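You operate a simulated robot arm through the tools that you are given. There is no shell and no other tool. Be economical: measure what you need, move in short steps, check, and stop when the job is done.

The job below is to be done with a simulated two-armed robot. You get a single attempt, and the scene is never put back.

## Task
Put the tub on the right half of the bench away on the top shelf of the grey rack. Take the green measuring jug on the right half of the bench and put it away on the lower shelf of the pad stand. Fetch the beaker with the yellow band and stand it on the top shelf of the grey rack. Screw the cap back on the sample bottle on the right half of the bench. Put the blue measuring jug on the left half of the bench away on the filter shelf. Put one of the stoppers from the left half of the bench on the top shelf of the green rack. Put the black valve plug labelled "25" from the wash table top on the lower shelf of the yellow rack. Press the key three two times. Put the very short glass pipe with yellow ends on the top shelf of the yellow rack. The order is free. Set down upright: tub, green measuring jug, beaker with the yellow band, blue measuring jug, black valve plug, very short glass pipe with yellow ends.

Only the result counts: the job must be done as asked and must still hold three seconds after the hand-in. Knocking over, shifting, dropping, spilling or breaking anything else fails it. A push-on lid holds only when it is set on centred and level and pressed home; a screw cap is set on level and turned clockwise until tight.

## Robot
Two 7-joint arms with two-finger parallel grippers on one trunk, on a base that drives. Base frame: it is fixed to the floor where the robot stands at the start and does not move with it; the origin is under the middle of the robot, x ahead of it, y to its left, z up; the surface under the hand at the start is at about z = 0.85. Readings come in m, rad, newtons and seconds.
The left shoulder is at the start at [0.02, 0.17, 1.178], the right one opposite. With the tool pointing down near the work surface each hand reaches from about 0.2 to 0.68 m from the robot's upright axis, wherever it stands, measured 20 degrees to its own side. Places, roughly: beaker with the yellow band (8x8x10 cm) [0.6, 0.6, 0.9]; black valve plug [-1, -1, 1]; blue measuring jug [0.25, -0.75, 1]; filter shelf [2.5, -4.7, 0.3]; green measuring jug [0.75, 0.5, 1]; key three [2.4, -1.1, 0.9]; lower shelf of the pad stand [1.1, -4.2, 0.4]; lower shelf of the yellow rack [0.1, 3.6, 0.6]; sample bottle [0.75, 1, 1]; stopper (4x4x4 cm) [0.2, -0.9, 0.9]; top shelf of the green rack [-0.6, 1.4, 1.5]; top shelf of the grey rack [-0.3, 2.5, 1.5]; top shelf of the yellow rack [0.1, 3.6, 1.5]; tub [0.5, 0, 1]; very short glass pipe with yellow  (15x6x7 cm) [2.8, -0.2, 0.9]. Payload 3.8 kg a hand.
The tool frame of a hand sits at the grasp point between the pads (the TCP): z along the fingers, y along the line on which they close. The tips reach 0.03 m beyond it. Largest opening 0.11 m; finger width 0.02, thickness 0.01; the body of the gripper, 0.048 by 0.112 m, starts 0.055 m behind the TCP.
Orientation is told as [roll, pitch, yaw] about the base's x, y, z axes, in that order, counted from this pose: with the fingers straight down and closing along the base's y, the tool's x points along the base's -x, its y along +y and its z along -z.

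## Interface
- The arms move only by the tool jog_arm. It takes "left_series", "right_series" or both (then of equal length, played together; a hand with none holds still); each is a list of rows, each an object (a shift or turn left out is 0, a gripper value left out holds the last) with "xyz": the shift along the tool's x, y, z in m, a list of three; "rotation": the turn, a rotation vector about the tool's x, y, z in rad, a list of three; "jaw": the gripper command, from -1 (fully open) to 1 (shut), values between in proportion. In form: [{"xyz": [x, y, z], "rotation": [rx, ry, rz], "jaw": jaw}, ...]. A call has 1 to 8 rows; each row shifts and turns the commanded pose from where the row before left it, along the tool's axes as they then stand. A row lasts 0.2 s, in which the tool goes at most 0.05 m and 0.15 rad; a call with a longer step from one row to the next is refused whole, and so is a gripper value outside its range. A pose out of reach is approached as far as the arm can. The call stops where the force on the tool passes 40 N (or 10 N more than at its start, if that is more) or the arm is blocked; 0.2 s more then pass. The fingers move at their own pace (about 0.072 m/s each) and stop on an object; they squeeze with about 26 N. The grip force told is the motor's: it shows also when the fingers shut on nothing. Time passes only in rows, and 0.2 s behind the last, so rows that do not move let the fingers close. It gives the time, the measured TCP pose, the force on the tool (base axes), the opening and the grip force at its end, in the units of the frame above (readings bear some noise), with the torque about the TCP (base axes, N m) and any sound that the robot's microphone picked up.
- Cameras (640 x 400 px; columns grow to the right, rows downward): "scene" is now at [0.1082, -0.0191, 1.3303]; the picture's right is [-0.20, -0.98, 0.00], its down [-0.54, 0.11, -0.84] and it looks along [0.82, -0.16, -0.55] (base axes); focal length 214 px, centre (320, 200). "left" rides on the left gripper at [0.072, -0.017, -0.103] in its tool frame; the picture's right is [0.23, 0.97, 0.00], its down [-0.76, 0.18, -0.62] and it looks along [-0.61, 0.14, 0.78] (tool axes); focal length 222 px, centre (320, 200). "right" rides on the right gripper at [0.072, 0.017, -0.103] in its tool frame; the picture's right is [-0.23, 0.97, 0.00], its down [-0.76, -0.18, -0.62] and it looks along [-0.61, -0.14, 0.78] (tool axes); focal length 222 px, centre (320, 200). There is no depth. A picture from a camera that has moved, and an enlarged one, comes with that camera's place and axes in the base frame and with its lens.
- get_image(camera): a new picture of that camera. It takes no simulated time.
- raise_lower(by): slides the trunk up (or, below 0, down) by that many m; the arms and the scene camera ride with it, the base frame stays. It gives what a move gives, with no picture.
- steer(legs): drives the robot by 1 to 6 legs, each [ahead, turn to the left] in m and rad, along the robot's own axes; the way and the turn of a leg run together, so that a leg with both is an arc; at most 1.5 m and 3.142 rad a leg. The arms and the cameras ride along, it lands a little off, and it stops where it bumps. It gives what a move gives.
- pan_tilt(pan, tilt): turns the head with the scene camera to pan (to the left, within 1.396 rad either way) and tilt (down, from -0.506 to 1.204), counted from straight ahead of the robot. It gives what a move gives.
- enlarge(camera, box): a new picture of the part [left, top, right, bottom] of that camera's present view, enlarged. It takes no simulated time.
- close_job(): hands the job in; it is judged then, once.

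Work in short steps. Places have to be worked out from the pictures, the camera data and where the tool is seen: move nearer, look again, correct. Check each grasp and each placing, and mend what went wrong. You have 483 turns and 226 pictures in all, those below and enlarged ones among them. Open the grippers and draw the arms clear of the work before you hand the job in, unless the task says otherwise; then end with one line.

The tools are called after "Emit:" by a JSON object that holds its "op" and its "data". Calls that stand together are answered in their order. jog_arm: Moves the arms, as the interface text tells. Its arguments: {"type":"object","properties":{"left_series":{"type":"array"},"right_series":{"type":"array"}},"required":[]} The other tools are called the same way: raise_lower (by) slides the trunk up or down; steer (legs) drives the base; pan_tilt (pan, tilt) turns the head that bears the scene camera; get_image (camera) takes a picture; enlarge (camera, box) takes an enlarged picture of a part of a camera's view; close_job () hands the job in.

At the start:

```text
t: 0.0
left_eef_pos: [0.4968, 0.0432, 1.1145]
left_orientation: [0.001, -0.001, -0.001]
left_force: [0.2, 0.8, 0.5]
left_ft_torque: [0.0, -0.03, -0.04]
left_grip_width: 0.1097
left_gripper_force: 0.1
right_eef_pos: [0.4251, -0.3914, 1.1049]
right_orientation: [0.001, -0.001, 0.0]
right_force: [-0.4, 0.8, 0.1]
right_ft_torque: [-0.02, -0.01, -0.01]
right_grip_width: 0.1103
right_gripper_force: 0.1
trunk travel left (down, up): [-0.275, 0.295]
robot x, y, heading: [-0.0018, -0.0001, 0.004]
head pan, tilt: [-0.197, 0.579]
```

scene: 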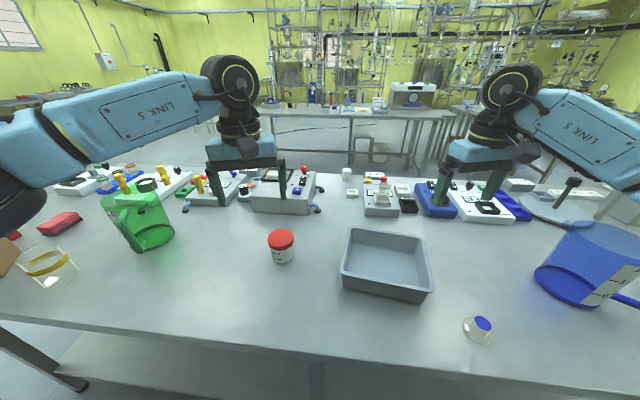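
right: 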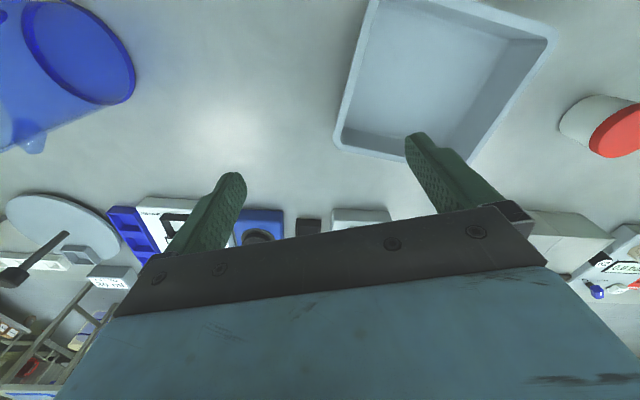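
left: 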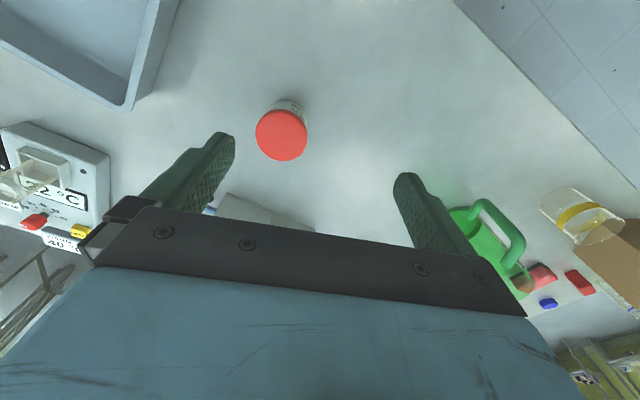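

I'm starting with a survey of the surroundings, looking left first. The red-lidded pot near [0.57, 0.0] is probably the tub.

Emit:
{"op": "pan_tilt", "data": {"pan": 0.9, "tilt": 0.5}}

Emit:
{"op": "get_image", "data": {"camera": "scene"}}

Emit:
{"op": "pan_tilt", "data": {"pan": -1.1, "tilt": 0.5}}

Emit:
{"op": "get_image", "data": {"camera": "scene"}}

```text
t: 1.3
left_eef_pos: [0.497, 0.0453, 1.1139]
left_orientation: [0.0, 0.0, 0.0]
left_force: [0.7, 0.8, 0.3]
left_ft_torque: [-0.01, 0.01, 0.02]
left_grip_width: 0.11
left_gripper_force: 0.1
right_eef_pos: [0.4251, -0.3916, 1.1043]
right_orientation: [0.001, -0.001, 0.001]
right_force: [0.6, 0.6, 0.8]
right_ft_torque: [0.0, 0.01, -0.01]
right_grip_width: 0.1097
right_gripper_force: 0.2
trunk travel left (down, up): [-0.275, 0.295]
robot x, y, heading: [0.0007, 0.0049, -0.003]
head pan, tilt: [0.901, 0.499]
```

```text
222 pictures are left
camera scene: at [0.0775, 0.0696, 1.3375], right [0.78, -0.62, 0.0], down [-0.3, -0.38, -0.88], along [0.55, 0.69, -0.48], focal length 214 px, centre (320, 200)
```

scene: 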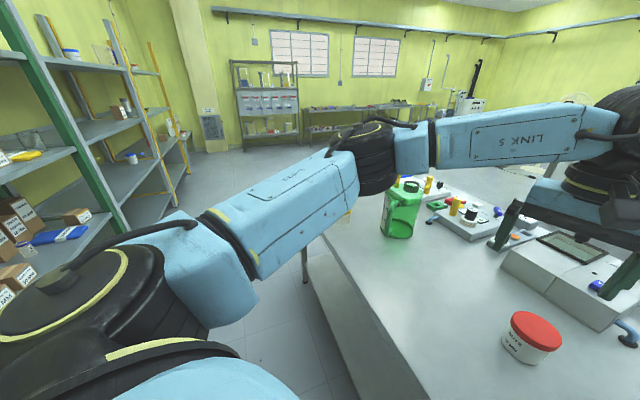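

```text
t: 3.3
left_eef_pos: [0.4975, 0.0438, 1.114]
left_orientation: [0.001, 0.001, 0.0]
left_force: [0.1, -0.2, 0.4]
left_ft_torque: [0.02, 0.01, -0.02]
left_grip_width: 0.1099
left_gripper_force: 0.1
right_eef_pos: [0.4262, -0.3908, 1.1041]
right_orientation: [0.001, 0.001, 0.0]
right_force: [-0.1, -0.1, 0.1]
right_ft_torque: [0.0, 0.01, -0.01]
right_grip_width: 0.11
right_gripper_force: 0.1
trunk travel left (down, up): [-0.275, 0.295]
robot x, y, heading: [0.0012, 0.0014, -0.001]
head pan, tilt: [-1.1, 0.499]
```

```text
221 pictures are left
camera scene: at [0.0623, -0.0827, 1.3375], right [-0.89, -0.45, 0.0], down [-0.22, 0.43, -0.88], along [0.4, -0.78, -0.48], focal length 214 px, centre (320, 200)
```

scene: 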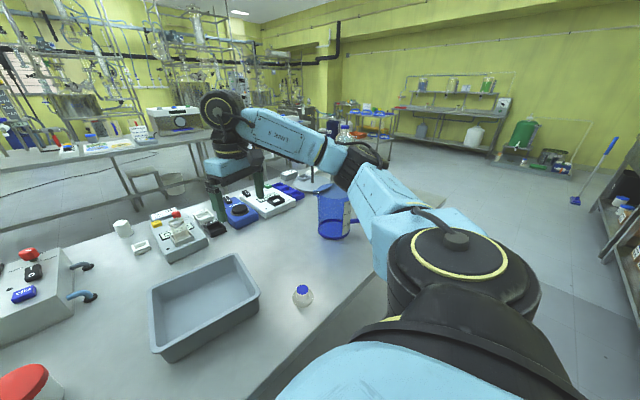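

I'll enlarge the pot label, the small blue-topped object and the items around the blue jug to confirm what they are.

Emit:
{"op": "enlarge", "data": {"camera": "scene", "box": [100, 190, 380, 365]}}

Emit:
{"op": "pan_tilt", "data": {"pan": 0.4, "tilt": 0.6}}

Emit:
{"op": "get_image", "data": {"camera": "scene"}}

```text
2.29 times, centred on (240, 278) of scene
camera zoom: at [0.0623, -0.0827, 1.3375], right [-0.89, -0.45, 0.0], down [-0.22, 0.43, -0.88], along [0.4, -0.78, -0.48], focal length 490 px, centre (503, 23)
```

zoom: 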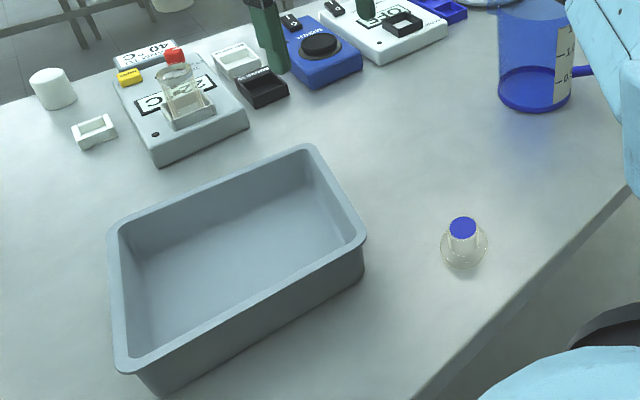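

```text
t: 4.9
left_eef_pos: [0.4981, 0.0442, 1.1145]
left_orientation: [-0.002, 0.0, 0.0]
left_force: [-0.6, 0.4, 0.0]
left_ft_torque: [-0.02, 0.03, 0.02]
left_grip_width: 0.1098
left_gripper_force: 0.1
right_eef_pos: [0.4251, -0.3909, 1.1049]
right_orientation: [0.002, -0.001, 0.001]
right_force: [0.6, -0.1, -0.2]
right_ft_torque: [0.02, -0.02, 0.01]
right_grip_width: 0.1099
right_gripper_force: 0.0
trunk travel left (down, up): [-0.275, 0.295]
robot x, y, heading: [-0.0017, 0.0006, -0.004]
head pan, tilt: [0.4, 0.6]
```

```text
219 pictures are left
camera scene: at [0.1023, 0.0326, 1.3284], right [0.39, -0.92, 0.0], down [-0.52, -0.22, -0.83], along [0.76, 0.32, -0.56], focal length 214 px, centre (320, 200)
```

scene: 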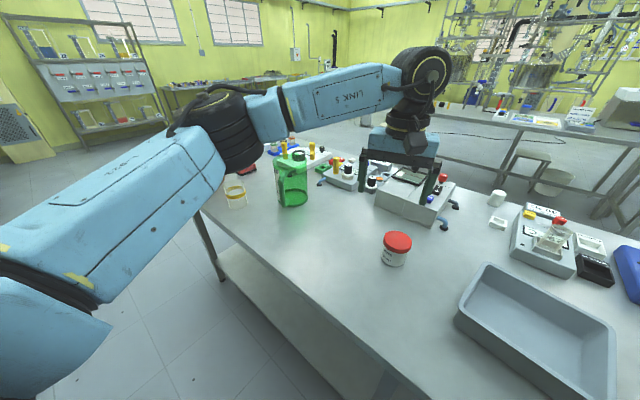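

The pot with the red lid sits at about [0.55, 0.0], with its top near z 0.925. I'll zoom in to read its label.

Emit:
{"op": "enlarge", "data": {"camera": "scene", "box": [200, 130, 460, 292]}}

```text
2.46 times, centred on (330, 211) of scene
camera zoom: at [0.1023, 0.0326, 1.3284], right [0.39, -0.92, 0.0], down [-0.52, -0.22, -0.83], along [0.76, 0.32, -0.56], focal length 528 px, centre (295, 173)
```

zoom: 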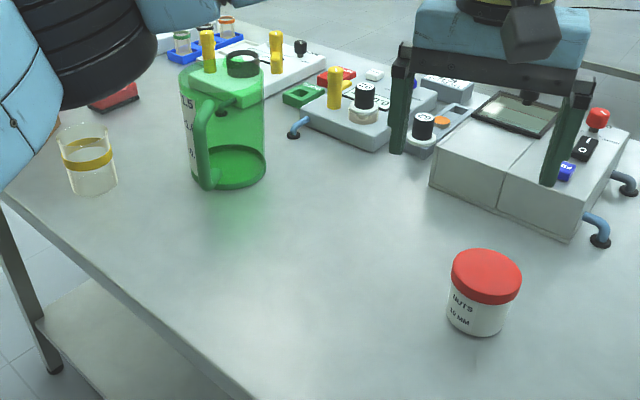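

The label reads "NUTS 10 MM", so this is the tub. I'll pitch the left tool to about 52° so the same grasp works for the high shelf, then move to a pre-grasp pose.

Emit:
{"op": "jog_arm", "data": {"left_series": [{"rotation": [0, -0.15, 0], "jaw": -1}, {"rotation": [0, -0.15, 0]}, {"rotation": [0, -0.15, 0]}, {"rotation": [0, -0.15, 0]}, {"rotation": [0, -0.15, 0]}, {"rotation": [0, -0.15, 0]}]}}

Emit:
{"op": "jog_arm", "data": {"left_series": [{"xyz": [0.036, -0.01, 0.015]}, {"xyz": [0.036, -0.01, 0.015]}, {"xyz": [0.036, -0.01, 0.015]}, {"xyz": [0.036, -0.01, 0.015]}, {}]}}

Emit:
{"op": "get_image", "data": {"camera": "left"}}

```text
t: 6.3
left_eef_pos: [0.4967, 0.044, 1.1152]
left_orientation: [-0.003, -0.904, 0.003]
left_force: [0.2, 0.0, 0.5]
left_ft_torque: [0.01, 0.02, -0.02]
left_grip_width: 0.1097
left_gripper_force: 0.1
right_eef_pos: [0.4261, -0.3912, 1.1048]
right_orientation: [0.002, 0.002, 0.001]
right_force: [-0.6, -0.8, -0.1]
right_ft_torque: [0.01, 0.03, 0.02]
right_grip_width: 0.11
right_gripper_force: 0.0
trunk travel left (down, up): [-0.275, 0.295]
robot x, y, heading: [0.0006, 0.0003, -0.002]
head pan, tilt: [0.4, 0.6]
```

```text
t: 7.5
left_eef_pos: [0.4557, 0.0011, 0.9672]
left_orientation: [-0.003, -0.898, 0.001]
left_force: [0.7, -0.2, 0.3]
left_ft_torque: [0.0, 0.0, 0.01]
left_grip_width: 0.11
left_gripper_force: 0.1
right_eef_pos: [0.4252, -0.3902, 1.1051]
right_orientation: [0.0, 0.0, 0.0]
right_force: [-0.2, -0.7, 0.3]
right_ft_torque: [-0.01, -0.01, 0.02]
right_grip_width: 0.1096
right_gripper_force: 0.1
trunk travel left (down, up): [-0.275, 0.295]
robot x, y, heading: [-0.0002, -0.0002, -0.004]
head pan, tilt: [0.4, 0.6]
```

```text
217 pictures are left
camera left: at [0.3283, -0.0157, 0.9739], right [-0.14, 0.97, -0.18], down [-0.01, 0.18, 0.98], along [0.99, 0.14, -0.01], focal length 222 px, centre (320, 200)
```

left: 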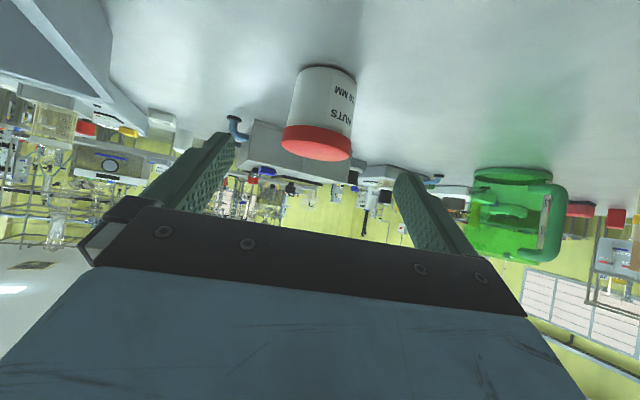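

The pot is centred between the fingers at about [0.547, 0.001]. I'll advance along the tool axis and close on it.

Emit:
{"op": "jog_arm", "data": {"left_series": [{"xyz": [0, 0, 0.04]}, {"xyz": [0, 0, 0.04]}, {"xyz": [0, 0, 0.037]}, {"jaw": 1}, {}, {}, {}]}}

Emit:
{"op": "get_image", "data": {"camera": "left"}}

```text
t: 9.1
left_eef_pos: [0.546, 0.0024, 0.8927]
left_orientation: [0.001, -0.899, -0.001]
left_force: [0.6, 1.0, -0.2]
left_ft_torque: [0.02, -0.08, 0.02]
left_grip_width: 0.0689
left_gripper_force: 26.1
right_eef_pos: [0.4251, -0.3908, 1.104]
right_orientation: [-0.001, 0.002, 0.001]
right_force: [-0.5, 0.4, -0.9]
right_ft_torque: [-0.01, 0.02, -0.01]
right_grip_width: 0.1102
right_gripper_force: 0.1
trunk travel left (down, up): [-0.275, 0.295]
robot x, y, heading: [0.0009, 0.0003, 0.002]
head pan, tilt: [0.4, 0.6]
```

```text
216 pictures are left
camera left: at [0.4196, -0.0146, 0.9001], right [-0.14, 0.97, -0.18], down [-0.01, 0.18, 0.98], along [0.99, 0.14, -0.01], focal length 222 px, centre (320, 200)
```

left: 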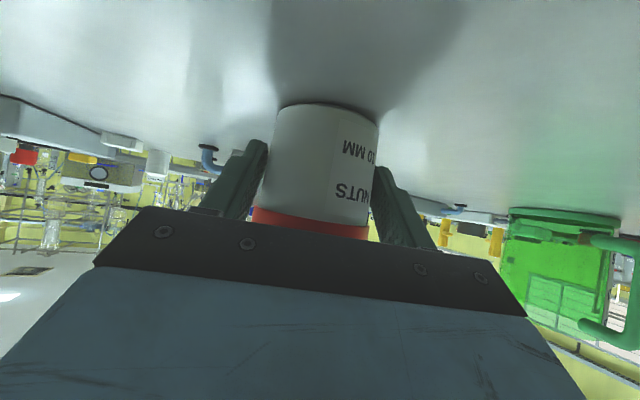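

The tub is held with an opening of 0.069. I'll lift it and draw it back toward the body.

Emit:
{"op": "jog_arm", "data": {"left_series": [{"xyz": [-0.031, 0, -0.025]}, {"xyz": [-0.031, 0, -0.025]}, {"xyz": [-0.031, 0, -0.025]}, {"xyz": [-0.031, 0, -0.025]}, {"xyz": [0.02, 0.02, -0.03]}, {"xyz": [0.02, 0.02, -0.03]}, {"xyz": [0.02, 0.02, -0.03]}]}}

Emit:
{"op": "pan_tilt", "data": {"pan": 1.3, "tilt": 0.3}}

Emit:
{"op": "get_image", "data": {"camera": "scene"}}

```text
t: 10.7
left_eef_pos: [0.4364, 0.0643, 1.0638]
left_orientation: [-0.003, -0.898, 0.003]
left_force: [-0.4, 0.6, -3.7]
left_ft_torque: [0.01, 0.04, -0.03]
left_grip_width: 0.069
left_gripper_force: 26.3
right_eef_pos: [0.4256, -0.3913, 1.1049]
right_orientation: [-0.002, 0.001, 0.001]
right_force: [-1.0, 0.4, 0.6]
right_ft_torque: [-0.03, -0.01, -0.01]
right_grip_width: 0.1099
right_gripper_force: 0.0
trunk travel left (down, up): [-0.275, 0.295]
robot x, y, heading: [0.0014, -0.0026, -0.003]
head pan, tilt: [0.4, 0.6]
```

```text
t: 11.9
left_eef_pos: [0.4385, 0.0621, 1.0631]
left_orientation: [0.001, -0.9, 0.0]
left_force: [-0.8, 0.0, -4.2]
left_ft_torque: [-0.01, 0.06, 0.03]
left_grip_width: 0.069
left_gripper_force: 26.1
right_eef_pos: [0.4254, -0.3905, 1.1051]
right_orientation: [0.0, 0.0, -0.001]
right_force: [0.3, 0.1, -1.1]
right_ft_torque: [-0.01, 0.02, 0.0]
right_grip_width: 0.11
right_gripper_force: 0.0
trunk travel left (down, up): [-0.275, 0.295]
robot x, y, heading: [-0.0025, 0.0027, 0.003]
head pan, tilt: [1.3, 0.3]
```

```text
215 pictures are left
camera scene: at [0.0462, 0.0883, 1.3558], right [0.96, -0.27, 0.0], down [-0.08, -0.29, -0.96], along [0.26, 0.92, -0.3], focal length 214 px, centre (320, 200)
```

scene: 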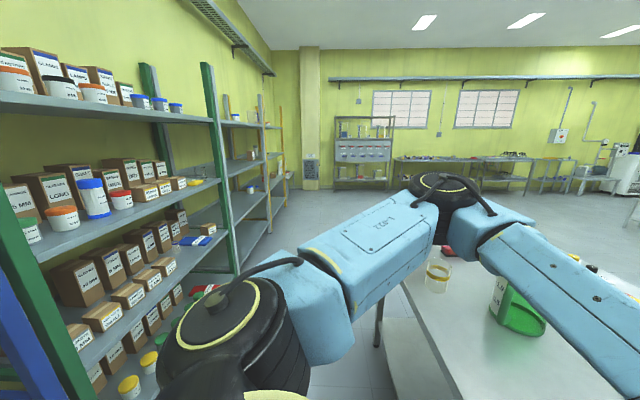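

The room is turned about -0.3 rad from my frame: the bench front edge runs along (0.30, 0.95) at an offset of about 0.29. I'll drive along the edge to about (0.23, 0.90), heading -0.3, so the beaker and sample bottle are in reach.

Emit:
{"op": "steer", "data": {"legs": [[0, 1.32], [0.93, 0], [0, -1.62]]}}

Emit:
{"op": "pan_tilt", "data": {"pan": 0.0, "tilt": 0.6}}

Emit:
{"op": "get_image", "data": {"camera": "scene"}}

```text
t: 23.9
left_eef_pos: [0.695, 0.8101, 1.0624]
left_orientation: [0.001, -0.898, -0.346]
left_force: [0.1, -1.1, -2.7]
left_ft_torque: [0.02, 0.08, -0.03]
left_grip_width: 0.0686
left_gripper_force: 25.4
right_eef_pos: [0.5295, 0.3889, 1.103]
right_orientation: [0.0, 0.0, -0.347]
right_force: [0.4, -0.2, -0.5]
right_ft_torque: [0.01, -0.02, 0.0]
right_grip_width: 0.1099
right_gripper_force: 0.0
trunk travel left (down, up): [-0.275, 0.295]
robot x, y, heading: [0.2615, 0.9011, -0.352]
head pan, tilt: [1.3, 0.3]
```

```text
t: 25.4
left_eef_pos: [0.6957, 0.8104, 1.0624]
left_orientation: [0.0, -0.899, -0.345]
left_force: [0.1, -0.2, -4.3]
left_ft_torque: [0.01, 0.03, -0.02]
left_grip_width: 0.0689
left_gripper_force: 26.4
right_eef_pos: [0.5287, 0.3888, 1.1037]
right_orientation: [0.0, 0.001, -0.347]
right_force: [0.7, 0.2, -1.0]
right_ft_torque: [0.02, 0.0, 0.01]
right_grip_width: 0.1101
right_gripper_force: 0.0
trunk travel left (down, up): [-0.275, 0.295]
robot x, y, heading: [0.26, 0.8999, -0.344]
head pan, tilt: [0.0, 0.6]
```

```text
214 pictures are left
camera scene: at [0.3648, 0.8619, 1.3284], right [-0.34, -0.94, 0.0], down [-0.53, 0.19, -0.83], along [0.78, -0.28, -0.56], focal length 214 px, centre (320, 200)
```

scene: 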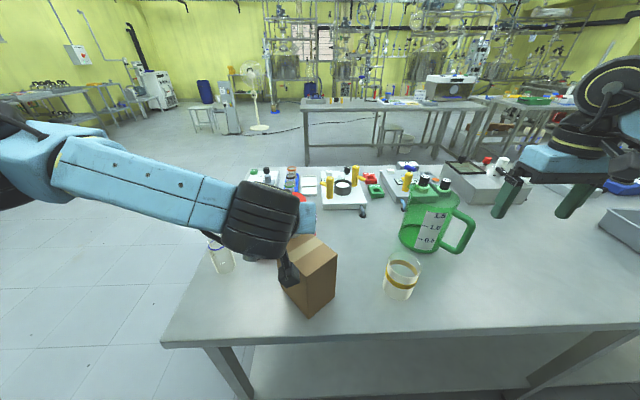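

A cardboard box stands right under the left hand. I'll raise the left hand and move it left to clear it, then look again.

Emit:
{"op": "jog_arm", "data": {"left_series": [{"xyz": [-0.037, 0, -0.03]}, {"xyz": [-0.037, 0, -0.03]}, {"xyz": [-0.02, 0.03, -0.03]}, {"xyz": [0, 0.045, 0]}, {"xyz": [0, 0.045, 0]}, {"xyz": [0, 0.045, 0]}]}}

Emit:
{"op": "get_image", "data": {"camera": "scene"}}

```text
t: 26.8
left_eef_pos: [0.7387, 0.9754, 1.1876]
left_orientation: [0.001, -0.9, -0.345]
left_force: [-0.1, 0.0, -3.5]
left_ft_torque: [0.04, 0.07, -0.04]
left_grip_width: 0.0688
left_gripper_force: 25.7
right_eef_pos: [0.531, 0.3893, 1.1047]
right_orientation: [-0.002, -0.001, -0.347]
right_force: [0.2, 0.5, 0.1]
right_ft_torque: [-0.01, 0.02, -0.02]
right_grip_width: 0.1101
right_gripper_force: 0.1
trunk travel left (down, up): [-0.275, 0.295]
robot x, y, heading: [0.2606, 0.9006, -0.348]
head pan, tilt: [0.0, 0.6]
```

```text
213 pictures are left
camera scene: at [0.3648, 0.8636, 1.3284], right [-0.34, -0.94, 0.0], down [-0.53, 0.19, -0.83], along [0.78, -0.28, -0.56], focal length 214 px, centre (320, 200)
```

scene: 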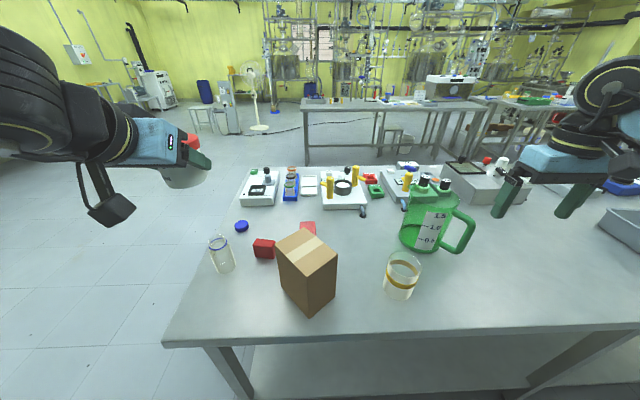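

I see the sample bottle at about [0.80, 0.98], its blue cap at about [0.965, 0.93] and the beaker at about [0.586, 0.578]. I'll back the base a little and pitch the right hand for the beaker.

Emit:
{"op": "steer", "data": {"legs": [[-0.12, 0]]}}

Emit:
{"op": "jog_arm", "data": {"right_series": [{"rotation": [0, -0.15, 0], "jaw": -1}, {"rotation": [0, -0.15, 0]}, {"rotation": [0, -0.15, 0]}, {"rotation": [0, -0.15, 0]}, {"rotation": [0, -0.15, 0]}, {"rotation": [0, -0.15, 0]}]}}

Emit:
{"op": "get_image", "data": {"camera": "scene"}}

```text
t: 28.0
left_eef_pos: [0.6281, 1.0155, 1.189]
left_orientation: [0.0, -0.897, -0.343]
left_force: [0.2, -0.3, -3.8]
left_ft_torque: [0.03, 0.06, -0.02]
left_grip_width: 0.0688
left_gripper_force: 25.7
right_eef_pos: [0.4186, 0.4289, 1.1051]
right_orientation: [0.001, -0.002, -0.343]
right_force: [-0.2, -0.2, 1.0]
right_ft_torque: [-0.06, -0.02, 0.0]
right_grip_width: 0.1102
right_gripper_force: 0.0
trunk travel left (down, up): [-0.275, 0.295]
robot x, y, heading: [0.1518, 0.9427, -0.342]
head pan, tilt: [0.0, 0.6]
```

```text
t: 29.4
left_eef_pos: [0.6281, 1.0161, 1.1881]
left_orientation: [0.001, -0.898, -0.342]
left_force: [-0.8, -0.4, -3.9]
left_ft_torque: [-0.01, 0.04, 0.0]
left_grip_width: 0.0687
left_gripper_force: 26.0
right_eef_pos: [0.4188, 0.4304, 1.1064]
right_orientation: [-0.001, -0.902, -0.343]
right_force: [-0.3, 0.0, 0.6]
right_ft_torque: [-0.03, -0.01, 0.02]
right_grip_width: 0.1101
right_gripper_force: 0.0
trunk travel left (down, up): [-0.275, 0.295]
robot x, y, heading: [0.1506, 0.9401, -0.34]
head pan, tilt: [0.0, 0.6]
```

```text
212 pictures are left
camera scene: at [0.2538, 0.9023, 1.3284], right [-0.34, -0.94, 0.0], down [-0.53, 0.19, -0.83], along [0.78, -0.28, -0.56], focal length 214 px, centre (320, 200)
```

scene: 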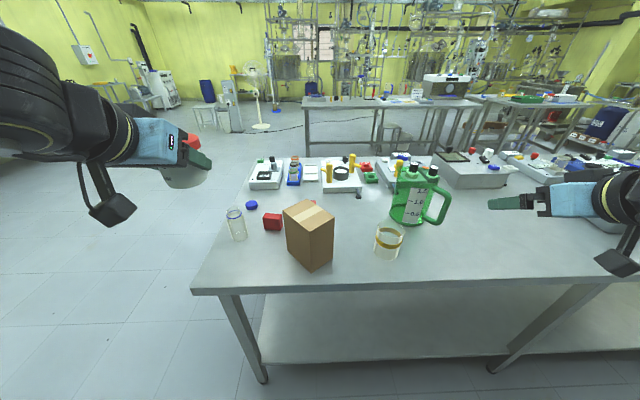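

The beaker refines to about [0.591, 0.575]. I'll bring the right hand to a pre-grasp about 0.12 m behind it.

Emit:
{"op": "jog_arm", "data": {"right_series": [{"xyz": [0.0, 0.04, 0.005]}, {"xyz": [0.0, 0.04, 0.005]}, {"xyz": [0.0215, 0.029, 0.021]}, {"xyz": [0.0215, 0.029, 0.021]}, {"xyz": [0.0215, 0.029, 0.021]}, {"xyz": [0.0215, 0.028, 0.021]}, {}]}}

Emit:
{"op": "get_image", "data": {"camera": "right"}}

```text
t: 31.0
left_eef_pos: [0.6283, 1.0151, 1.1892]
left_orientation: [-0.001, -0.899, -0.344]
left_force: [-0.4, 0.0, -4.0]
left_ft_torque: [0.06, 0.08, -0.01]
left_grip_width: 0.0688
left_gripper_force: 26.2
right_eef_pos: [0.5033, 0.6039, 0.9793]
right_orientation: [0.0, -0.901, -0.344]
right_force: [0.5, 0.0, -0.8]
right_ft_torque: [-0.02, -0.02, 0.03]
right_grip_width: 0.11
right_gripper_force: 0.1
trunk travel left (down, up): [-0.275, 0.295]
robot x, y, heading: [0.1496, 0.9423, -0.344]
head pan, tilt: [0.0, 0.6]
```

```text
211 pictures are left
camera right: at [0.391, 0.6614, 0.9861], right [0.46, 0.87, 0.18], down [-0.07, -0.16, 0.98], along [0.88, -0.47, -0.01], focal length 222 px, centre (320, 200)
```

right: 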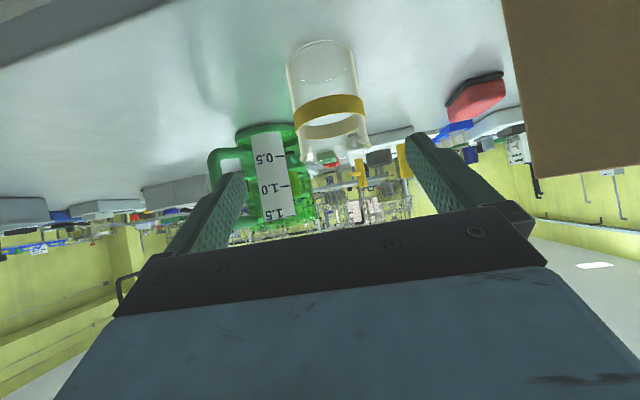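

The beaker centre is about 7 mm left of the hand's centre line, at [0.593, 0.579], and its rim is near z 0.93. I'll advance and close on it.

Emit:
{"op": "jog_arm", "data": {"right_series": [{"xyz": [0.002, 0.007, 0.03]}, {"xyz": [0.002, 0, 0.032]}, {"xyz": [0.002, 0, 0.032]}, {"xyz": [0.002, 0, 0.031]}, {"jaw": 1}, {}, {}]}}

Emit:
{"op": "get_image", "data": {"camera": "right"}}

```text
t: 32.6
left_eef_pos: [0.63, 1.0147, 1.1886]
left_orientation: [-0.001, -0.898, -0.344]
left_force: [0.5, 0.1, -4.6]
left_ft_torque: [0.03, 0.02, 0.0]
left_grip_width: 0.0685
left_gripper_force: 25.8
right_eef_pos: [0.5911, 0.5806, 0.8934]
right_orientation: [-0.001, -0.899, -0.344]
right_force: [0.6, -0.6, 1.0]
right_ft_torque: [-0.03, -0.02, -0.07]
right_grip_width: 0.0679
right_gripper_force: 25.8
trunk travel left (down, up): [-0.275, 0.295]
robot x, y, heading: [0.148, 0.9472, -0.344]
head pan, tilt: [0.0, 0.6]
```

```text
210 pictures are left
camera right: at [0.4803, 0.6388, 0.8999], right [0.46, 0.87, 0.18], down [-0.07, -0.16, 0.98], along [0.88, -0.47, -0.01], focal length 222 px, centre (320, 200)
```

right: 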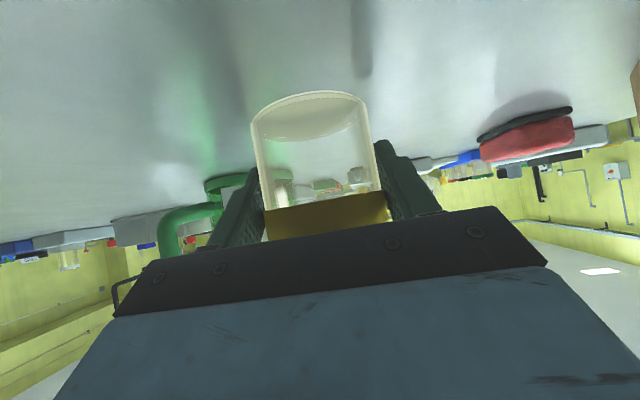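

The beaker is gripped at 0.068. I'll lift it, raise the trunk and turn toward the racks for a look.

Emit:
{"op": "jog_arm", "data": {"right_series": [{"xyz": [-0.031, 0, -0.025]}, {"xyz": [-0.031, 0, -0.025]}, {"xyz": [-0.031, 0, -0.025]}]}}

Emit:
{"op": "raise_lower", "data": {"by": 0.29}}

Emit:
{"op": "steer", "data": {"legs": [[0, 1.65], [0.9, 0]]}}

Emit:
{"op": "pan_tilt", "data": {"pan": 0.9, "tilt": 0.25}}

Emit:
{"op": "get_image", "data": {"camera": "scene"}}

```text
t: 33.4
left_eef_pos: [0.6294, 1.016, 1.1884]
left_orientation: [0.001, -0.9, -0.342]
left_force: [0.6, -1.0, -3.8]
left_ft_torque: [0.03, 0.09, 0.02]
left_grip_width: 0.0689
left_gripper_force: 25.4
right_eef_pos: [0.5919, 0.5827, 1.0168]
right_orientation: [-0.002, -0.899, -0.341]
right_force: [0.5, 0.6, -0.9]
right_ft_torque: [0.01, -0.03, -0.02]
right_grip_width: 0.0682
right_gripper_force: 26.1
trunk travel left (down, up): [-0.275, 0.295]
robot x, y, heading: [0.1511, 0.9398, -0.348]
head pan, tilt: [0.0, 0.6]
```

```text
t: 36.4
left_eef_pos: [0.6294, 1.0138, 1.4775]
left_orientation: [0.0, -0.897, -0.346]
left_force: [0.6, 0.3, -4.3]
left_ft_torque: [0.02, 0.04, 0.01]
left_grip_width: 0.0685
left_gripper_force: 25.7
right_eef_pos: [0.5922, 0.5832, 1.3067]
right_orientation: [0.0, -0.897, -0.344]
right_force: [-0.2, -0.7, -0.8]
right_ft_torque: [-0.01, -0.03, -0.04]
right_grip_width: 0.068
right_gripper_force: 26.2
trunk travel left (down, up): [-0.565, 0.005]
robot x, y, heading: [0.1516, 0.9419, -0.347]
head pan, tilt: [0.0, 0.6]
```

```text
t: 45.1
left_eef_pos: [0.3218, 2.2849, 1.4797]
left_orientation: [0.0, -0.899, 1.274]
left_force: [-0.5, 0.2, -4.0]
left_ft_torque: [-0.07, 0.03, 0.01]
left_grip_width: 0.0684
left_gripper_force: 25.9
right_eef_pos: [0.7576, 2.2687, 1.3068]
right_orientation: [0.001, -0.898, 1.272]
right_force: [0.5, -0.7, -0.7]
right_ft_torque: [-0.01, -0.01, -0.02]
right_grip_width: 0.0679
right_gripper_force: 26.2
trunk travel left (down, up): [-0.565, 0.005]
robot x, y, heading: [0.416, 1.8125, 1.273]
head pan, tilt: [0.0, 0.6]
```

```text
t: 46.3
left_eef_pos: [0.3227, 2.2869, 1.478]
left_orientation: [0.0, -0.896, 1.275]
left_force: [-0.8, -1.0, -3.7]
left_ft_torque: [-0.05, 0.02, 0.0]
left_grip_width: 0.0685
left_gripper_force: 26.2
right_eef_pos: [0.7575, 2.2684, 1.3066]
right_orientation: [-0.002, -0.897, 1.272]
right_force: [-1.2, 0.8, -1.3]
right_ft_torque: [0.0, 0.02, -0.02]
right_grip_width: 0.0678
right_gripper_force: 26.6
trunk travel left (down, up): [-0.565, 0.005]
robot x, y, heading: [0.4191, 1.8094, 1.273]
head pan, tilt: [0.901, 0.25]
```

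```text
209 pictures are left
camera scene: at [0.3721, 1.9075, 1.6505], right [0.82, 0.57, 0.0], down [0.14, -0.2, -0.97], along [-0.55, 0.8, -0.25], focal length 214 px, centre (320, 200)
```

scene: 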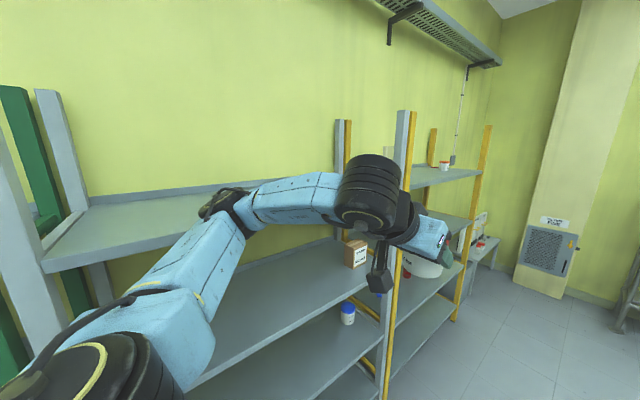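

The grey rack's top shelf is empty. I'll move to a clear spot in front of it, square up facing it and look again.

Emit:
{"op": "steer", "data": {"legs": [[0, -0.6], [0.5, 0], [0, 2.17]]}}

Emit:
{"op": "pan_tilt", "data": {"pan": 0, "tilt": 0.3}}

Emit:
{"op": "get_image", "data": {"camera": "scene"}}

```text
t: 56.1
left_eef_pos: [0.3464, 2.0324, 1.4783]
left_orientation: [-0.001, -0.896, 2.861]
left_force: [0.3, 0.4, -3.7]
left_ft_torque: [0.02, -0.06, 0.03]
left_grip_width: 0.0682
left_gripper_force: 26.0
right_eef_pos: [0.3572, 2.4667, 1.3063]
right_orientation: [0.001, -0.9, 2.86]
right_force: [1.2, -0.9, -0.9]
right_ft_torque: [0.03, 0.0, 0.0]
right_grip_width: 0.0675
right_gripper_force: 26.3
trunk travel left (down, up): [-0.565, 0.005]
robot x, y, heading: [0.822, 2.1387, 2.859]
head pan, tilt: [0.901, 0.25]
```

```text
t: 57.3
left_eef_pos: [0.3466, 2.0328, 1.4789]
left_orientation: [0.001, -0.898, 2.862]
left_force: [0.0, -0.9, -4.0]
left_ft_torque: [-0.02, -0.06, 0.01]
left_grip_width: 0.0684
left_gripper_force: 25.8
right_eef_pos: [0.3566, 2.467, 1.3058]
right_orientation: [-0.001, -0.9, 2.862]
right_force: [0.0, 0.6, -0.2]
right_ft_torque: [-0.01, -0.03, 0.0]
right_grip_width: 0.0674
right_gripper_force: 26.0
trunk travel left (down, up): [-0.565, 0.005]
robot x, y, heading: [0.8154, 2.1393, 2.857]
head pan, tilt: [0.0, 0.3]
```

```text
208 pictures are left
camera scene: at [0.7089, 2.1666, 1.6459], right [0.28, 0.96, 0.0], down [0.28, -0.08, -0.96], along [-0.92, 0.26, -0.3], focal length 214 px, centre (320, 200)
```

scene: 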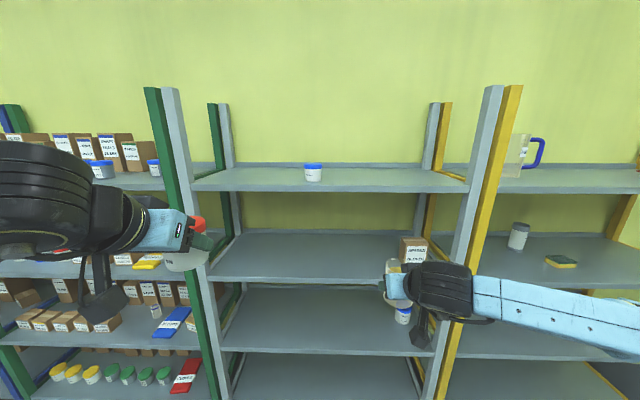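

The grey rack is square ahead with a blue-lidded pot on its top shelf. I'll raise both hands above shelf height, then drive forward 0.25 m to get parallax on the shelf depth.

Emit:
{"op": "jog_arm", "data": {"left_series": [{"xyz": [-0.035, 0, -0.028]}, {"xyz": [-0.035, 0, -0.028]}, {"xyz": [-0.035, 0, -0.028]}, {}, {}, {}, {}], "right_series": [{"xyz": [-0.035, 0, -0.028]}, {"xyz": [-0.035, 0, -0.028]}, {"xyz": [-0.035, 0, -0.028]}, {"xyz": [-0.035, 0, -0.028]}, {"xyz": [-0.035, 0, -0.028]}, {"xyz": [-0.035, 0, -0.028]}, {"xyz": [-0.03, 0, -0.024]}]}}

Emit:
{"op": "steer", "data": {"legs": [[0.2, 0]]}}

Emit:
{"op": "get_image", "data": {"camera": "scene"}}

```text
t: 58.9
left_eef_pos: [0.3451, 2.0268, 1.6158]
left_orientation: [0.0, -0.897, 2.861]
left_force: [0.3, -0.8, -4.7]
left_ft_torque: [-0.03, -0.08, -0.01]
left_grip_width: 0.0681
left_gripper_force: 25.8
right_eef_pos: [0.3575, 2.4672, 1.6127]
right_orientation: [-0.001, -0.9, 2.862]
right_force: [-0.5, -0.2, -1.6]
right_ft_torque: [0.0, -0.02, -0.02]
right_grip_width: 0.0679
right_gripper_force: 25.7
trunk travel left (down, up): [-0.565, 0.005]
robot x, y, heading: [0.8188, 2.1327, 2.863]
head pan, tilt: [0.0, 0.3]
```

```text
t: 60.5
left_eef_pos: [0.1536, 2.0803, 1.6148]
left_orientation: [-0.001, -0.897, 2.866]
left_force: [0.1, 0.9, -4.1]
left_ft_torque: [0.0, -0.06, 0.01]
left_grip_width: 0.0682
left_gripper_force: 26.3
right_eef_pos: [0.1656, 2.5203, 1.6127]
right_orientation: [-0.001, -0.901, 2.865]
right_force: [-1.1, 0.3, 0.2]
right_ft_torque: [0.0, 0.0, -0.01]
right_grip_width: 0.0679
right_gripper_force: 26.2
trunk travel left (down, up): [-0.565, 0.005]
robot x, y, heading: [0.6284, 2.1926, 2.864]
head pan, tilt: [0.0, 0.3]
```

```text
207 pictures are left
camera scene: at [0.5177, 2.2208, 1.646], right [0.27, 0.96, 0.0], down [0.28, -0.08, -0.96], along [-0.92, 0.26, -0.3], focal length 214 px, centre (320, 200)
```

scene: 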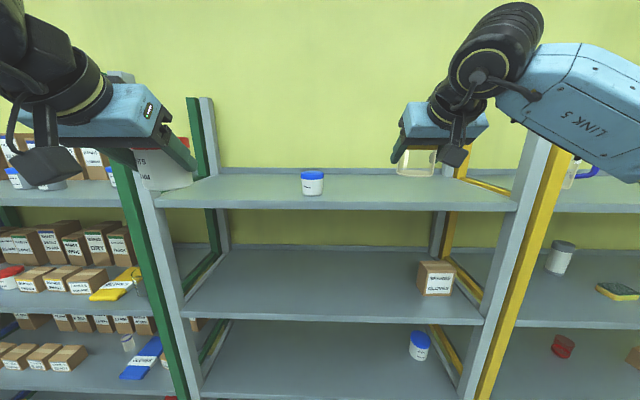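

The shelf surface works out at about z 1.45. Its front edge is about 0.75 m ahead of the robot axis and the side posts are at +0.50 and -0.59. I'll drive in 0.3 m and look again.

Emit:
{"op": "steer", "data": {"legs": [[0.28, 0]]}}

Emit:
{"op": "pan_tilt", "data": {"pan": 0, "tilt": 0.5}}

Emit:
{"op": "get_image", "data": {"camera": "scene"}}

```text
t: 62.4
left_eef_pos: [-0.1072, 2.1515, 1.6161]
left_orientation: [0.001, -0.899, 2.874]
left_force: [-0.6, -0.3, -3.8]
left_ft_torque: [-0.02, -0.08, 0.05]
left_grip_width: 0.0681
left_gripper_force: 26.8
right_eef_pos: [-0.0993, 2.5892, 1.6144]
right_orientation: [0.0, -0.9, 2.871]
right_force: [-0.2, 0.9, -0.6]
right_ft_torque: [0.0, -0.01, 0.02]
right_grip_width: 0.0678
right_gripper_force: 26.0
trunk travel left (down, up): [-0.565, 0.005]
robot x, y, heading: [0.3658, 2.2618, 2.867]
head pan, tilt: [0.0, 0.3]
```

```text
t: 63.1
left_eef_pos: [-0.1095, 2.1525, 1.6153]
left_orientation: [0.001, -0.897, 2.87]
left_force: [-0.8, -0.8, -4.7]
left_ft_torque: [-0.02, -0.07, -0.04]
left_grip_width: 0.068
left_gripper_force: 25.8
right_eef_pos: [-0.1014, 2.589, 1.613]
right_orientation: [0.0, -0.9, 2.871]
right_force: [-0.6, -0.6, -1.8]
right_ft_torque: [0.01, -0.02, 0.01]
right_grip_width: 0.0678
right_gripper_force: 26.4
trunk travel left (down, up): [-0.565, 0.005]
robot x, y, heading: [0.369, 2.2648, 2.871]
head pan, tilt: [0.0, 0.499]
```

```text
206 pictures are left
camera scene: at [0.2555, 2.2935, 1.6274], right [0.27, 0.96, 0.0], down [0.46, -0.13, -0.88], along [-0.85, 0.23, -0.48], focal length 214 px, centre (320, 200)
```

scene: 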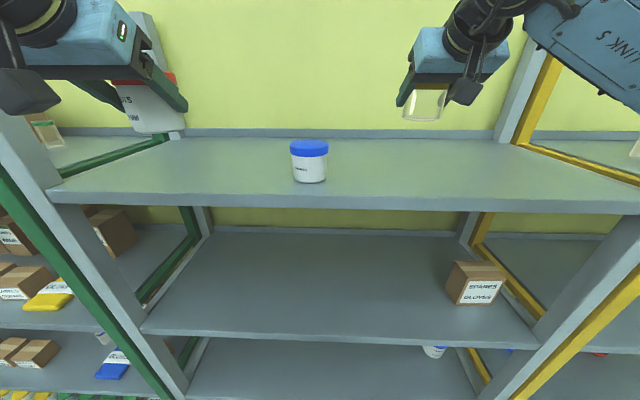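

Tub target is 0.58 ahead and 0.24 left, beaker target 0.60 ahead and 0.19 right, with the blue-lidded pot between them clear of both. I'll extend over the shelf and lower most of the way.

Emit:
{"op": "jog_arm", "data": {"left_series": [{"xyz": [-0.0233, 0, 0.0294]}, {"xyz": [-0.0233, 0, 0.0294]}, {"xyz": [-0.0233, 0, 0.0294]}, {"xyz": [-0.0233, 0, 0.0294]}, {"xyz": [0.0196, 0, 0.0156]}, {"xyz": [0.0196, 0, 0.0156]}, {"xyz": [0.0196, 0, 0.0156]}, {}], "right_series": [{"xyz": [-0.0093, 0, 0.0117]}, {"xyz": [-0.0093, 0, 0.0117]}, {"xyz": [-0.0093, 0, 0.0117]}, {"xyz": [-0.0093, 0, 0.0117]}, {"xyz": [0.0196, 0, 0.0156]}, {"xyz": [0.0196, 0, 0.0156]}, {"xyz": [0.0196, 0, 0.0156]}, {}]}}

Emit:
{"op": "get_image", "data": {"camera": "scene"}}

Emit:
{"op": "get_image", "data": {"camera": "left"}}

```text
t: 64.9
left_eef_pos: [-0.2529, 2.1878, 1.5388]
left_orientation: [0.001, -0.9, 2.87]
left_force: [0.7, -0.5, -4.1]
left_ft_torque: [-0.02, -0.05, -0.01]
left_grip_width: 0.0681
left_gripper_force: 26.1
right_eef_pos: [-0.1581, 2.6051, 1.5379]
right_orientation: [0.0, -0.901, 2.871]
right_force: [1.0, -0.3, 0.1]
right_ft_torque: [0.0, 0.0, 0.02]
right_grip_width: 0.0679
right_gripper_force: 26.4
trunk travel left (down, up): [-0.565, 0.005]
robot x, y, heading: [0.3645, 2.2635, 2.871]
head pan, tilt: [0.0, 0.499]
```

```text
205 pictures are left
camera scene: at [0.257, 2.2931, 1.6275], right [0.27, 0.96, 0.0], down [0.46, -0.13, -0.88], along [-0.85, 0.23, -0.48], focal length 214 px, centre (320, 200)
```

scene: 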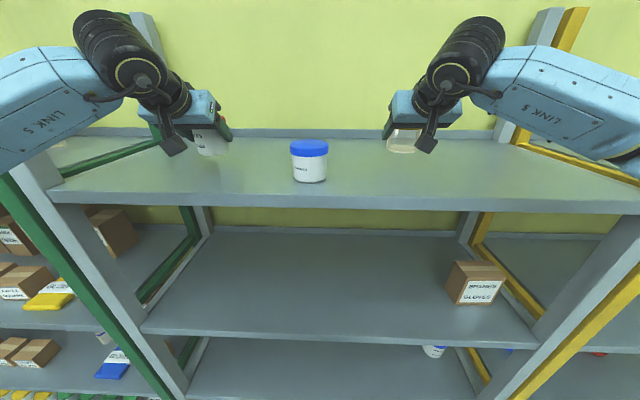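

```text
204 pictures are left
camera left: at [-0.1264, 2.1702, 1.5456], right [-0.12, -0.98, -0.18], down [-0.03, -0.17, 0.98], along [-0.99, 0.13, -0.01], focal length 222 px, centre (320, 200)
```

left: 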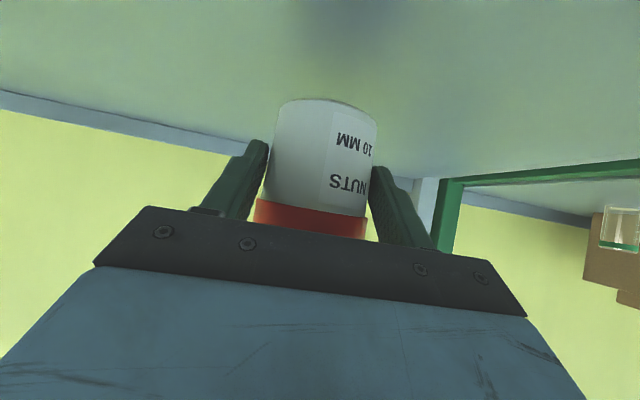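

Both objects hover about 4 cm over the shelf. I'll lower them until contact shows in the force.

Emit:
{"op": "jog_arm", "data": {"left_series": [{"xyz": [0.0117, 0, 0.0093]}, {"xyz": [0.0117, 0, 0.0093]}, {"xyz": [0.0055, 0, 0.0043]}, {}], "right_series": [{"xyz": [0.0117, 0, 0.0093]}, {"xyz": [0.0117, 0, 0.0093]}, {"xyz": [0.0055, 0, 0.0043]}, {}]}}

Emit:
{"op": "jog_arm", "data": {"left_series": [{"xyz": [0.0031, 0, 0.0025]}, {}], "right_series": [{"xyz": [0.0031, 0, 0.0025]}, {}]}}

Emit:
{"op": "get_image", "data": {"camera": "right"}}

```text
t: 65.9
left_eef_pos: [-0.2514, 2.1906, 1.5066]
left_orientation: [-0.002, -0.908, 2.875]
left_force: [-6.0, -2.8, 20.2]
left_ft_torque: [-0.38, 0.61, -0.22]
left_grip_width: 0.068
left_gripper_force: 26.0
right_eef_pos: [-0.158, 2.603, 1.5028]
right_orientation: [0.001, -0.905, 2.869]
right_force: [-4.0, 2.1, 9.8]
right_ft_torque: [-0.1, -0.02, -0.06]
right_grip_width: 0.0679
right_gripper_force: 25.2
trunk travel left (down, up): [-0.565, 0.005]
robot x, y, heading: [0.3672, 2.2644, 2.871]
head pan, tilt: [0.0, 0.499]
```

```text
t: 66.5
left_eef_pos: [-0.2492, 2.1905, 1.5004]
left_orientation: [-0.003, -0.905, 2.873]
left_force: [-1.7, 0.3, 19.6]
left_ft_torque: [0.43, 0.45, -0.26]
left_grip_width: 0.0666
left_gripper_force: 25.8
right_eef_pos: [-0.1554, 2.6042, 1.4992]
right_orientation: [0.003, -0.905, 2.872]
right_force: [-4.0, -0.9, 14.6]
right_ft_torque: [0.01, 0.1, 0.04]
right_grip_width: 0.0679
right_gripper_force: 25.9
trunk travel left (down, up): [-0.565, 0.005]
robot x, y, heading: [0.3639, 2.2681, 2.871]
head pan, tilt: [0.0, 0.499]
```

```text
203 pictures are left
camera right: at [-0.0383, 2.5532, 1.5048], right [-0.39, -0.9, 0.18], down [0.07, 0.17, 0.98], along [-0.92, 0.4, -0.01], focal length 222 px, centre (320, 200)
```

right: 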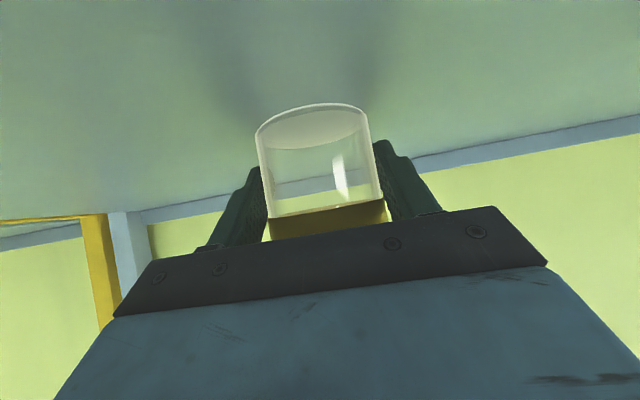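

Both show contact with the shelf, so I'll open the grippers and retract along the tool axis.

Emit:
{"op": "jog_arm", "data": {"left_series": [{"jaw": -1}, {}, {}, {"xyz": [0, 0, -0.03]}, {"xyz": [0, 0, -0.04]}, {"xyz": [0, 0, -0.04]}, {"xyz": [0, 0, -0.04]}], "right_series": [{"jaw": -1}, {}, {}, {"xyz": [0, 0, -0.03]}, {"xyz": [0, 0, -0.04]}, {"xyz": [0, 0, -0.04]}, {"xyz": [0, 0, -0.04]}]}}

Emit:
{"op": "get_image", "data": {"camera": "scene"}}

```text
t: 68.1
left_eef_pos: [-0.1355, 2.1572, 1.5928]
left_orientation: [0.003, -0.9, 2.872]
left_force: [0.6, 0.2, 0.3]
left_ft_torque: [-0.03, 0.06, 0.0]
left_grip_width: 0.11
left_gripper_force: 0.1
right_eef_pos: [-0.0435, 2.5728, 1.5922]
right_orientation: [0.001, -0.902, 2.873]
right_force: [-0.2, 0.0, 0.3]
right_ft_torque: [0.0, 0.0, 0.01]
right_grip_width: 0.11
right_gripper_force: 0.1
trunk travel left (down, up): [-0.565, 0.005]
robot x, y, heading: [0.366, 2.2646, 2.872]
head pan, tilt: [0.0, 0.499]
```

```text
202 pictures are left
camera scene: at [0.2595, 2.2924, 1.6277], right [0.27, 0.96, 0.0], down [0.46, -0.13, -0.88], along [-0.85, 0.23, -0.48], focal length 214 px, centre (320, 200)
```

scene: 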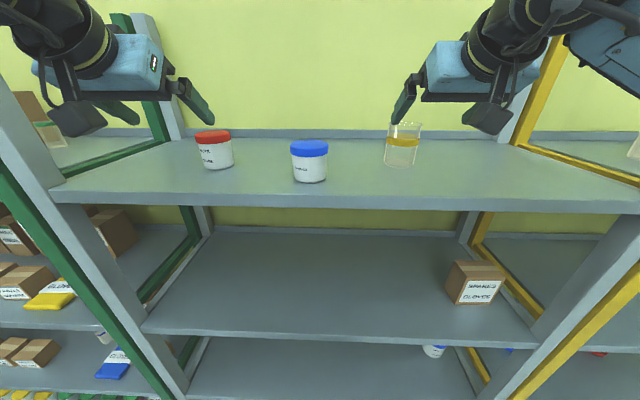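

Tub and beaker both stand upright on the grey rack. I'll back out and drive to the sample bottle near the bench's left end, keeping the trunk up.

Emit:
{"op": "steer", "data": {"legs": [[-0.45, 0], [0, 1.437], [1.116, 0], [0, 1.664]]}}

Emit:
{"op": "raise_lower", "data": {"by": -0.29}}

Emit:
{"op": "pan_tilt", "data": {"pan": 0, "tilt": 0.75}}

Emit:
{"op": "get_image", "data": {"camera": "scene"}}

```text
t: 81.6
left_eef_pos: [0.7301, 0.739, 1.5928]
left_orientation: [0.0, -0.904, -1.306]
left_force: [0.5, 0.9, 0.2]
left_ft_torque: [0.05, 0.02, -0.04]
left_grip_width: 0.1099
left_gripper_force: 0.1
right_eef_pos: [0.3253, 0.6093, 1.5894]
right_orientation: [-0.003, -0.901, -1.308]
right_force: [0.4, 0.5, 0.0]
right_ft_torque: [0.03, 0.03, -0.05]
right_grip_width: 0.1099
right_gripper_force: 0.0
trunk travel left (down, up): [-0.565, 0.005]
robot x, y, heading: [0.3706, 1.1174, -1.318]
head pan, tilt: [0.0, 0.499]
stopped in leg 4: the robot was blocked; the commanded pose is now the measured one
```

```text
t: 84.5
left_eef_pos: [0.7282, 0.7366, 1.3038]
left_orientation: [-0.001, -0.9, -1.31]
left_force: [-0.1, -0.6, 0.0]
left_ft_torque: [0.02, -0.01, 0.02]
left_grip_width: 0.1101
left_gripper_force: 0.0
right_eef_pos: [0.324, 0.606, 1.2984]
right_orientation: [-0.001, -0.898, -1.31]
right_force: [0.5, -0.5, -0.1]
right_ft_torque: [-0.03, 0.0, -0.01]
right_grip_width: 0.1101
right_gripper_force: 0.2
trunk travel left (down, up): [-0.275, 0.295]
robot x, y, heading: [0.3746, 1.1147, -1.319]
head pan, tilt: [0.0, 0.499]
```

```text
t: 85.3
left_eef_pos: [0.7285, 0.7384, 1.3046]
left_orientation: [-0.001, -0.901, -1.31]
left_force: [0.3, 0.6, 0.3]
left_ft_torque: [0.02, -0.01, 0.01]
left_grip_width: 0.1102
left_gripper_force: 0.2
right_eef_pos: [0.324, 0.6072, 1.2999]
right_orientation: [-0.001, -0.9, -1.308]
right_force: [0.0, -1.2, -0.4]
right_ft_torque: [0.01, 0.0, 0.0]
right_grip_width: 0.1102
right_gripper_force: 0.0
trunk travel left (down, up): [-0.275, 0.295]
robot x, y, heading: [0.3773, 1.1164, -1.318]
head pan, tilt: [0.0, 0.75]
```

```text
201 pictures are left
camera scene: at [0.3992, 1.0139, 1.3156], right [-0.97, -0.25, 0.0], down [-0.17, 0.66, -0.73], along [0.18, -0.71, -0.68], focal length 214 px, centre (320, 200)
```

scene: 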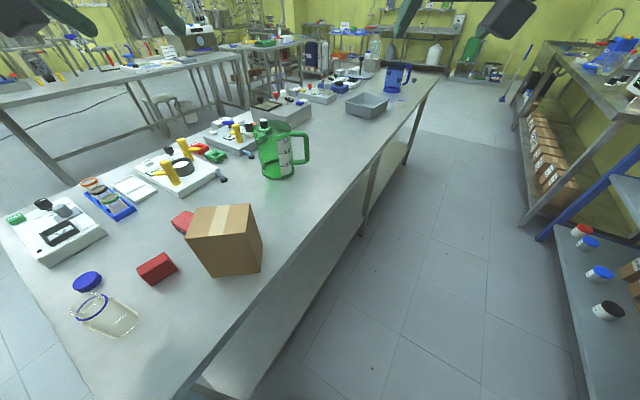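

The turn was blocked because a base corner touched the bench. Nothing has moved and the bottle still stands. I'll back off slightly and finish the turn.

Emit:
{"op": "steer", "data": {"legs": [[-0.13, 0], [0, 1.0]]}}

Emit:
{"op": "get_image", "data": {"camera": "scene"}}

```text
t: 89.1
left_eef_pos: [0.8534, 1.3267, 1.3037]
left_orientation: [0.0, -0.9, -0.325]
left_force: [-0.7, 0.4, -0.9]
left_ft_torque: [0.02, -0.02, 0.01]
left_grip_width: 0.1101
left_gripper_force: 0.0
right_eef_pos: [0.7378, 0.917, 1.2986]
right_orientation: [-0.002, -0.899, -0.325]
right_force: [-0.8, 0.1, -1.1]
right_ft_torque: [-0.04, 0.04, -0.04]
right_grip_width: 0.1098
right_gripper_force: 0.0
trunk travel left (down, up): [-0.275, 0.295]
robot x, y, heading: [0.3416, 1.2382, -0.334]
head pan, tilt: [0.0, 0.75]
```

```text
200 pictures are left
camera scene: at [0.4396, 1.2048, 1.3155], right [-0.33, -0.94, 0.0], down [-0.64, 0.22, -0.73], along [0.69, -0.24, -0.68], focal length 214 px, centre (320, 200)
```

scene: 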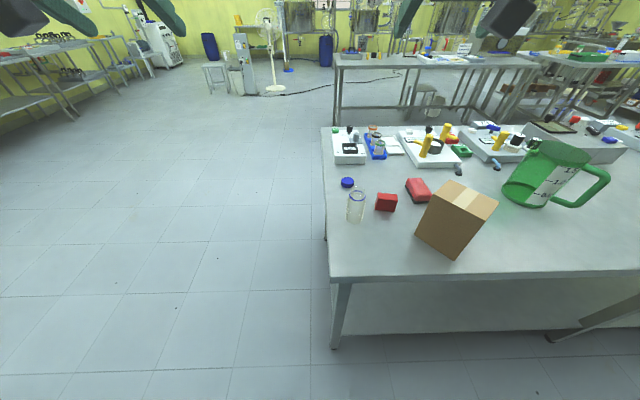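

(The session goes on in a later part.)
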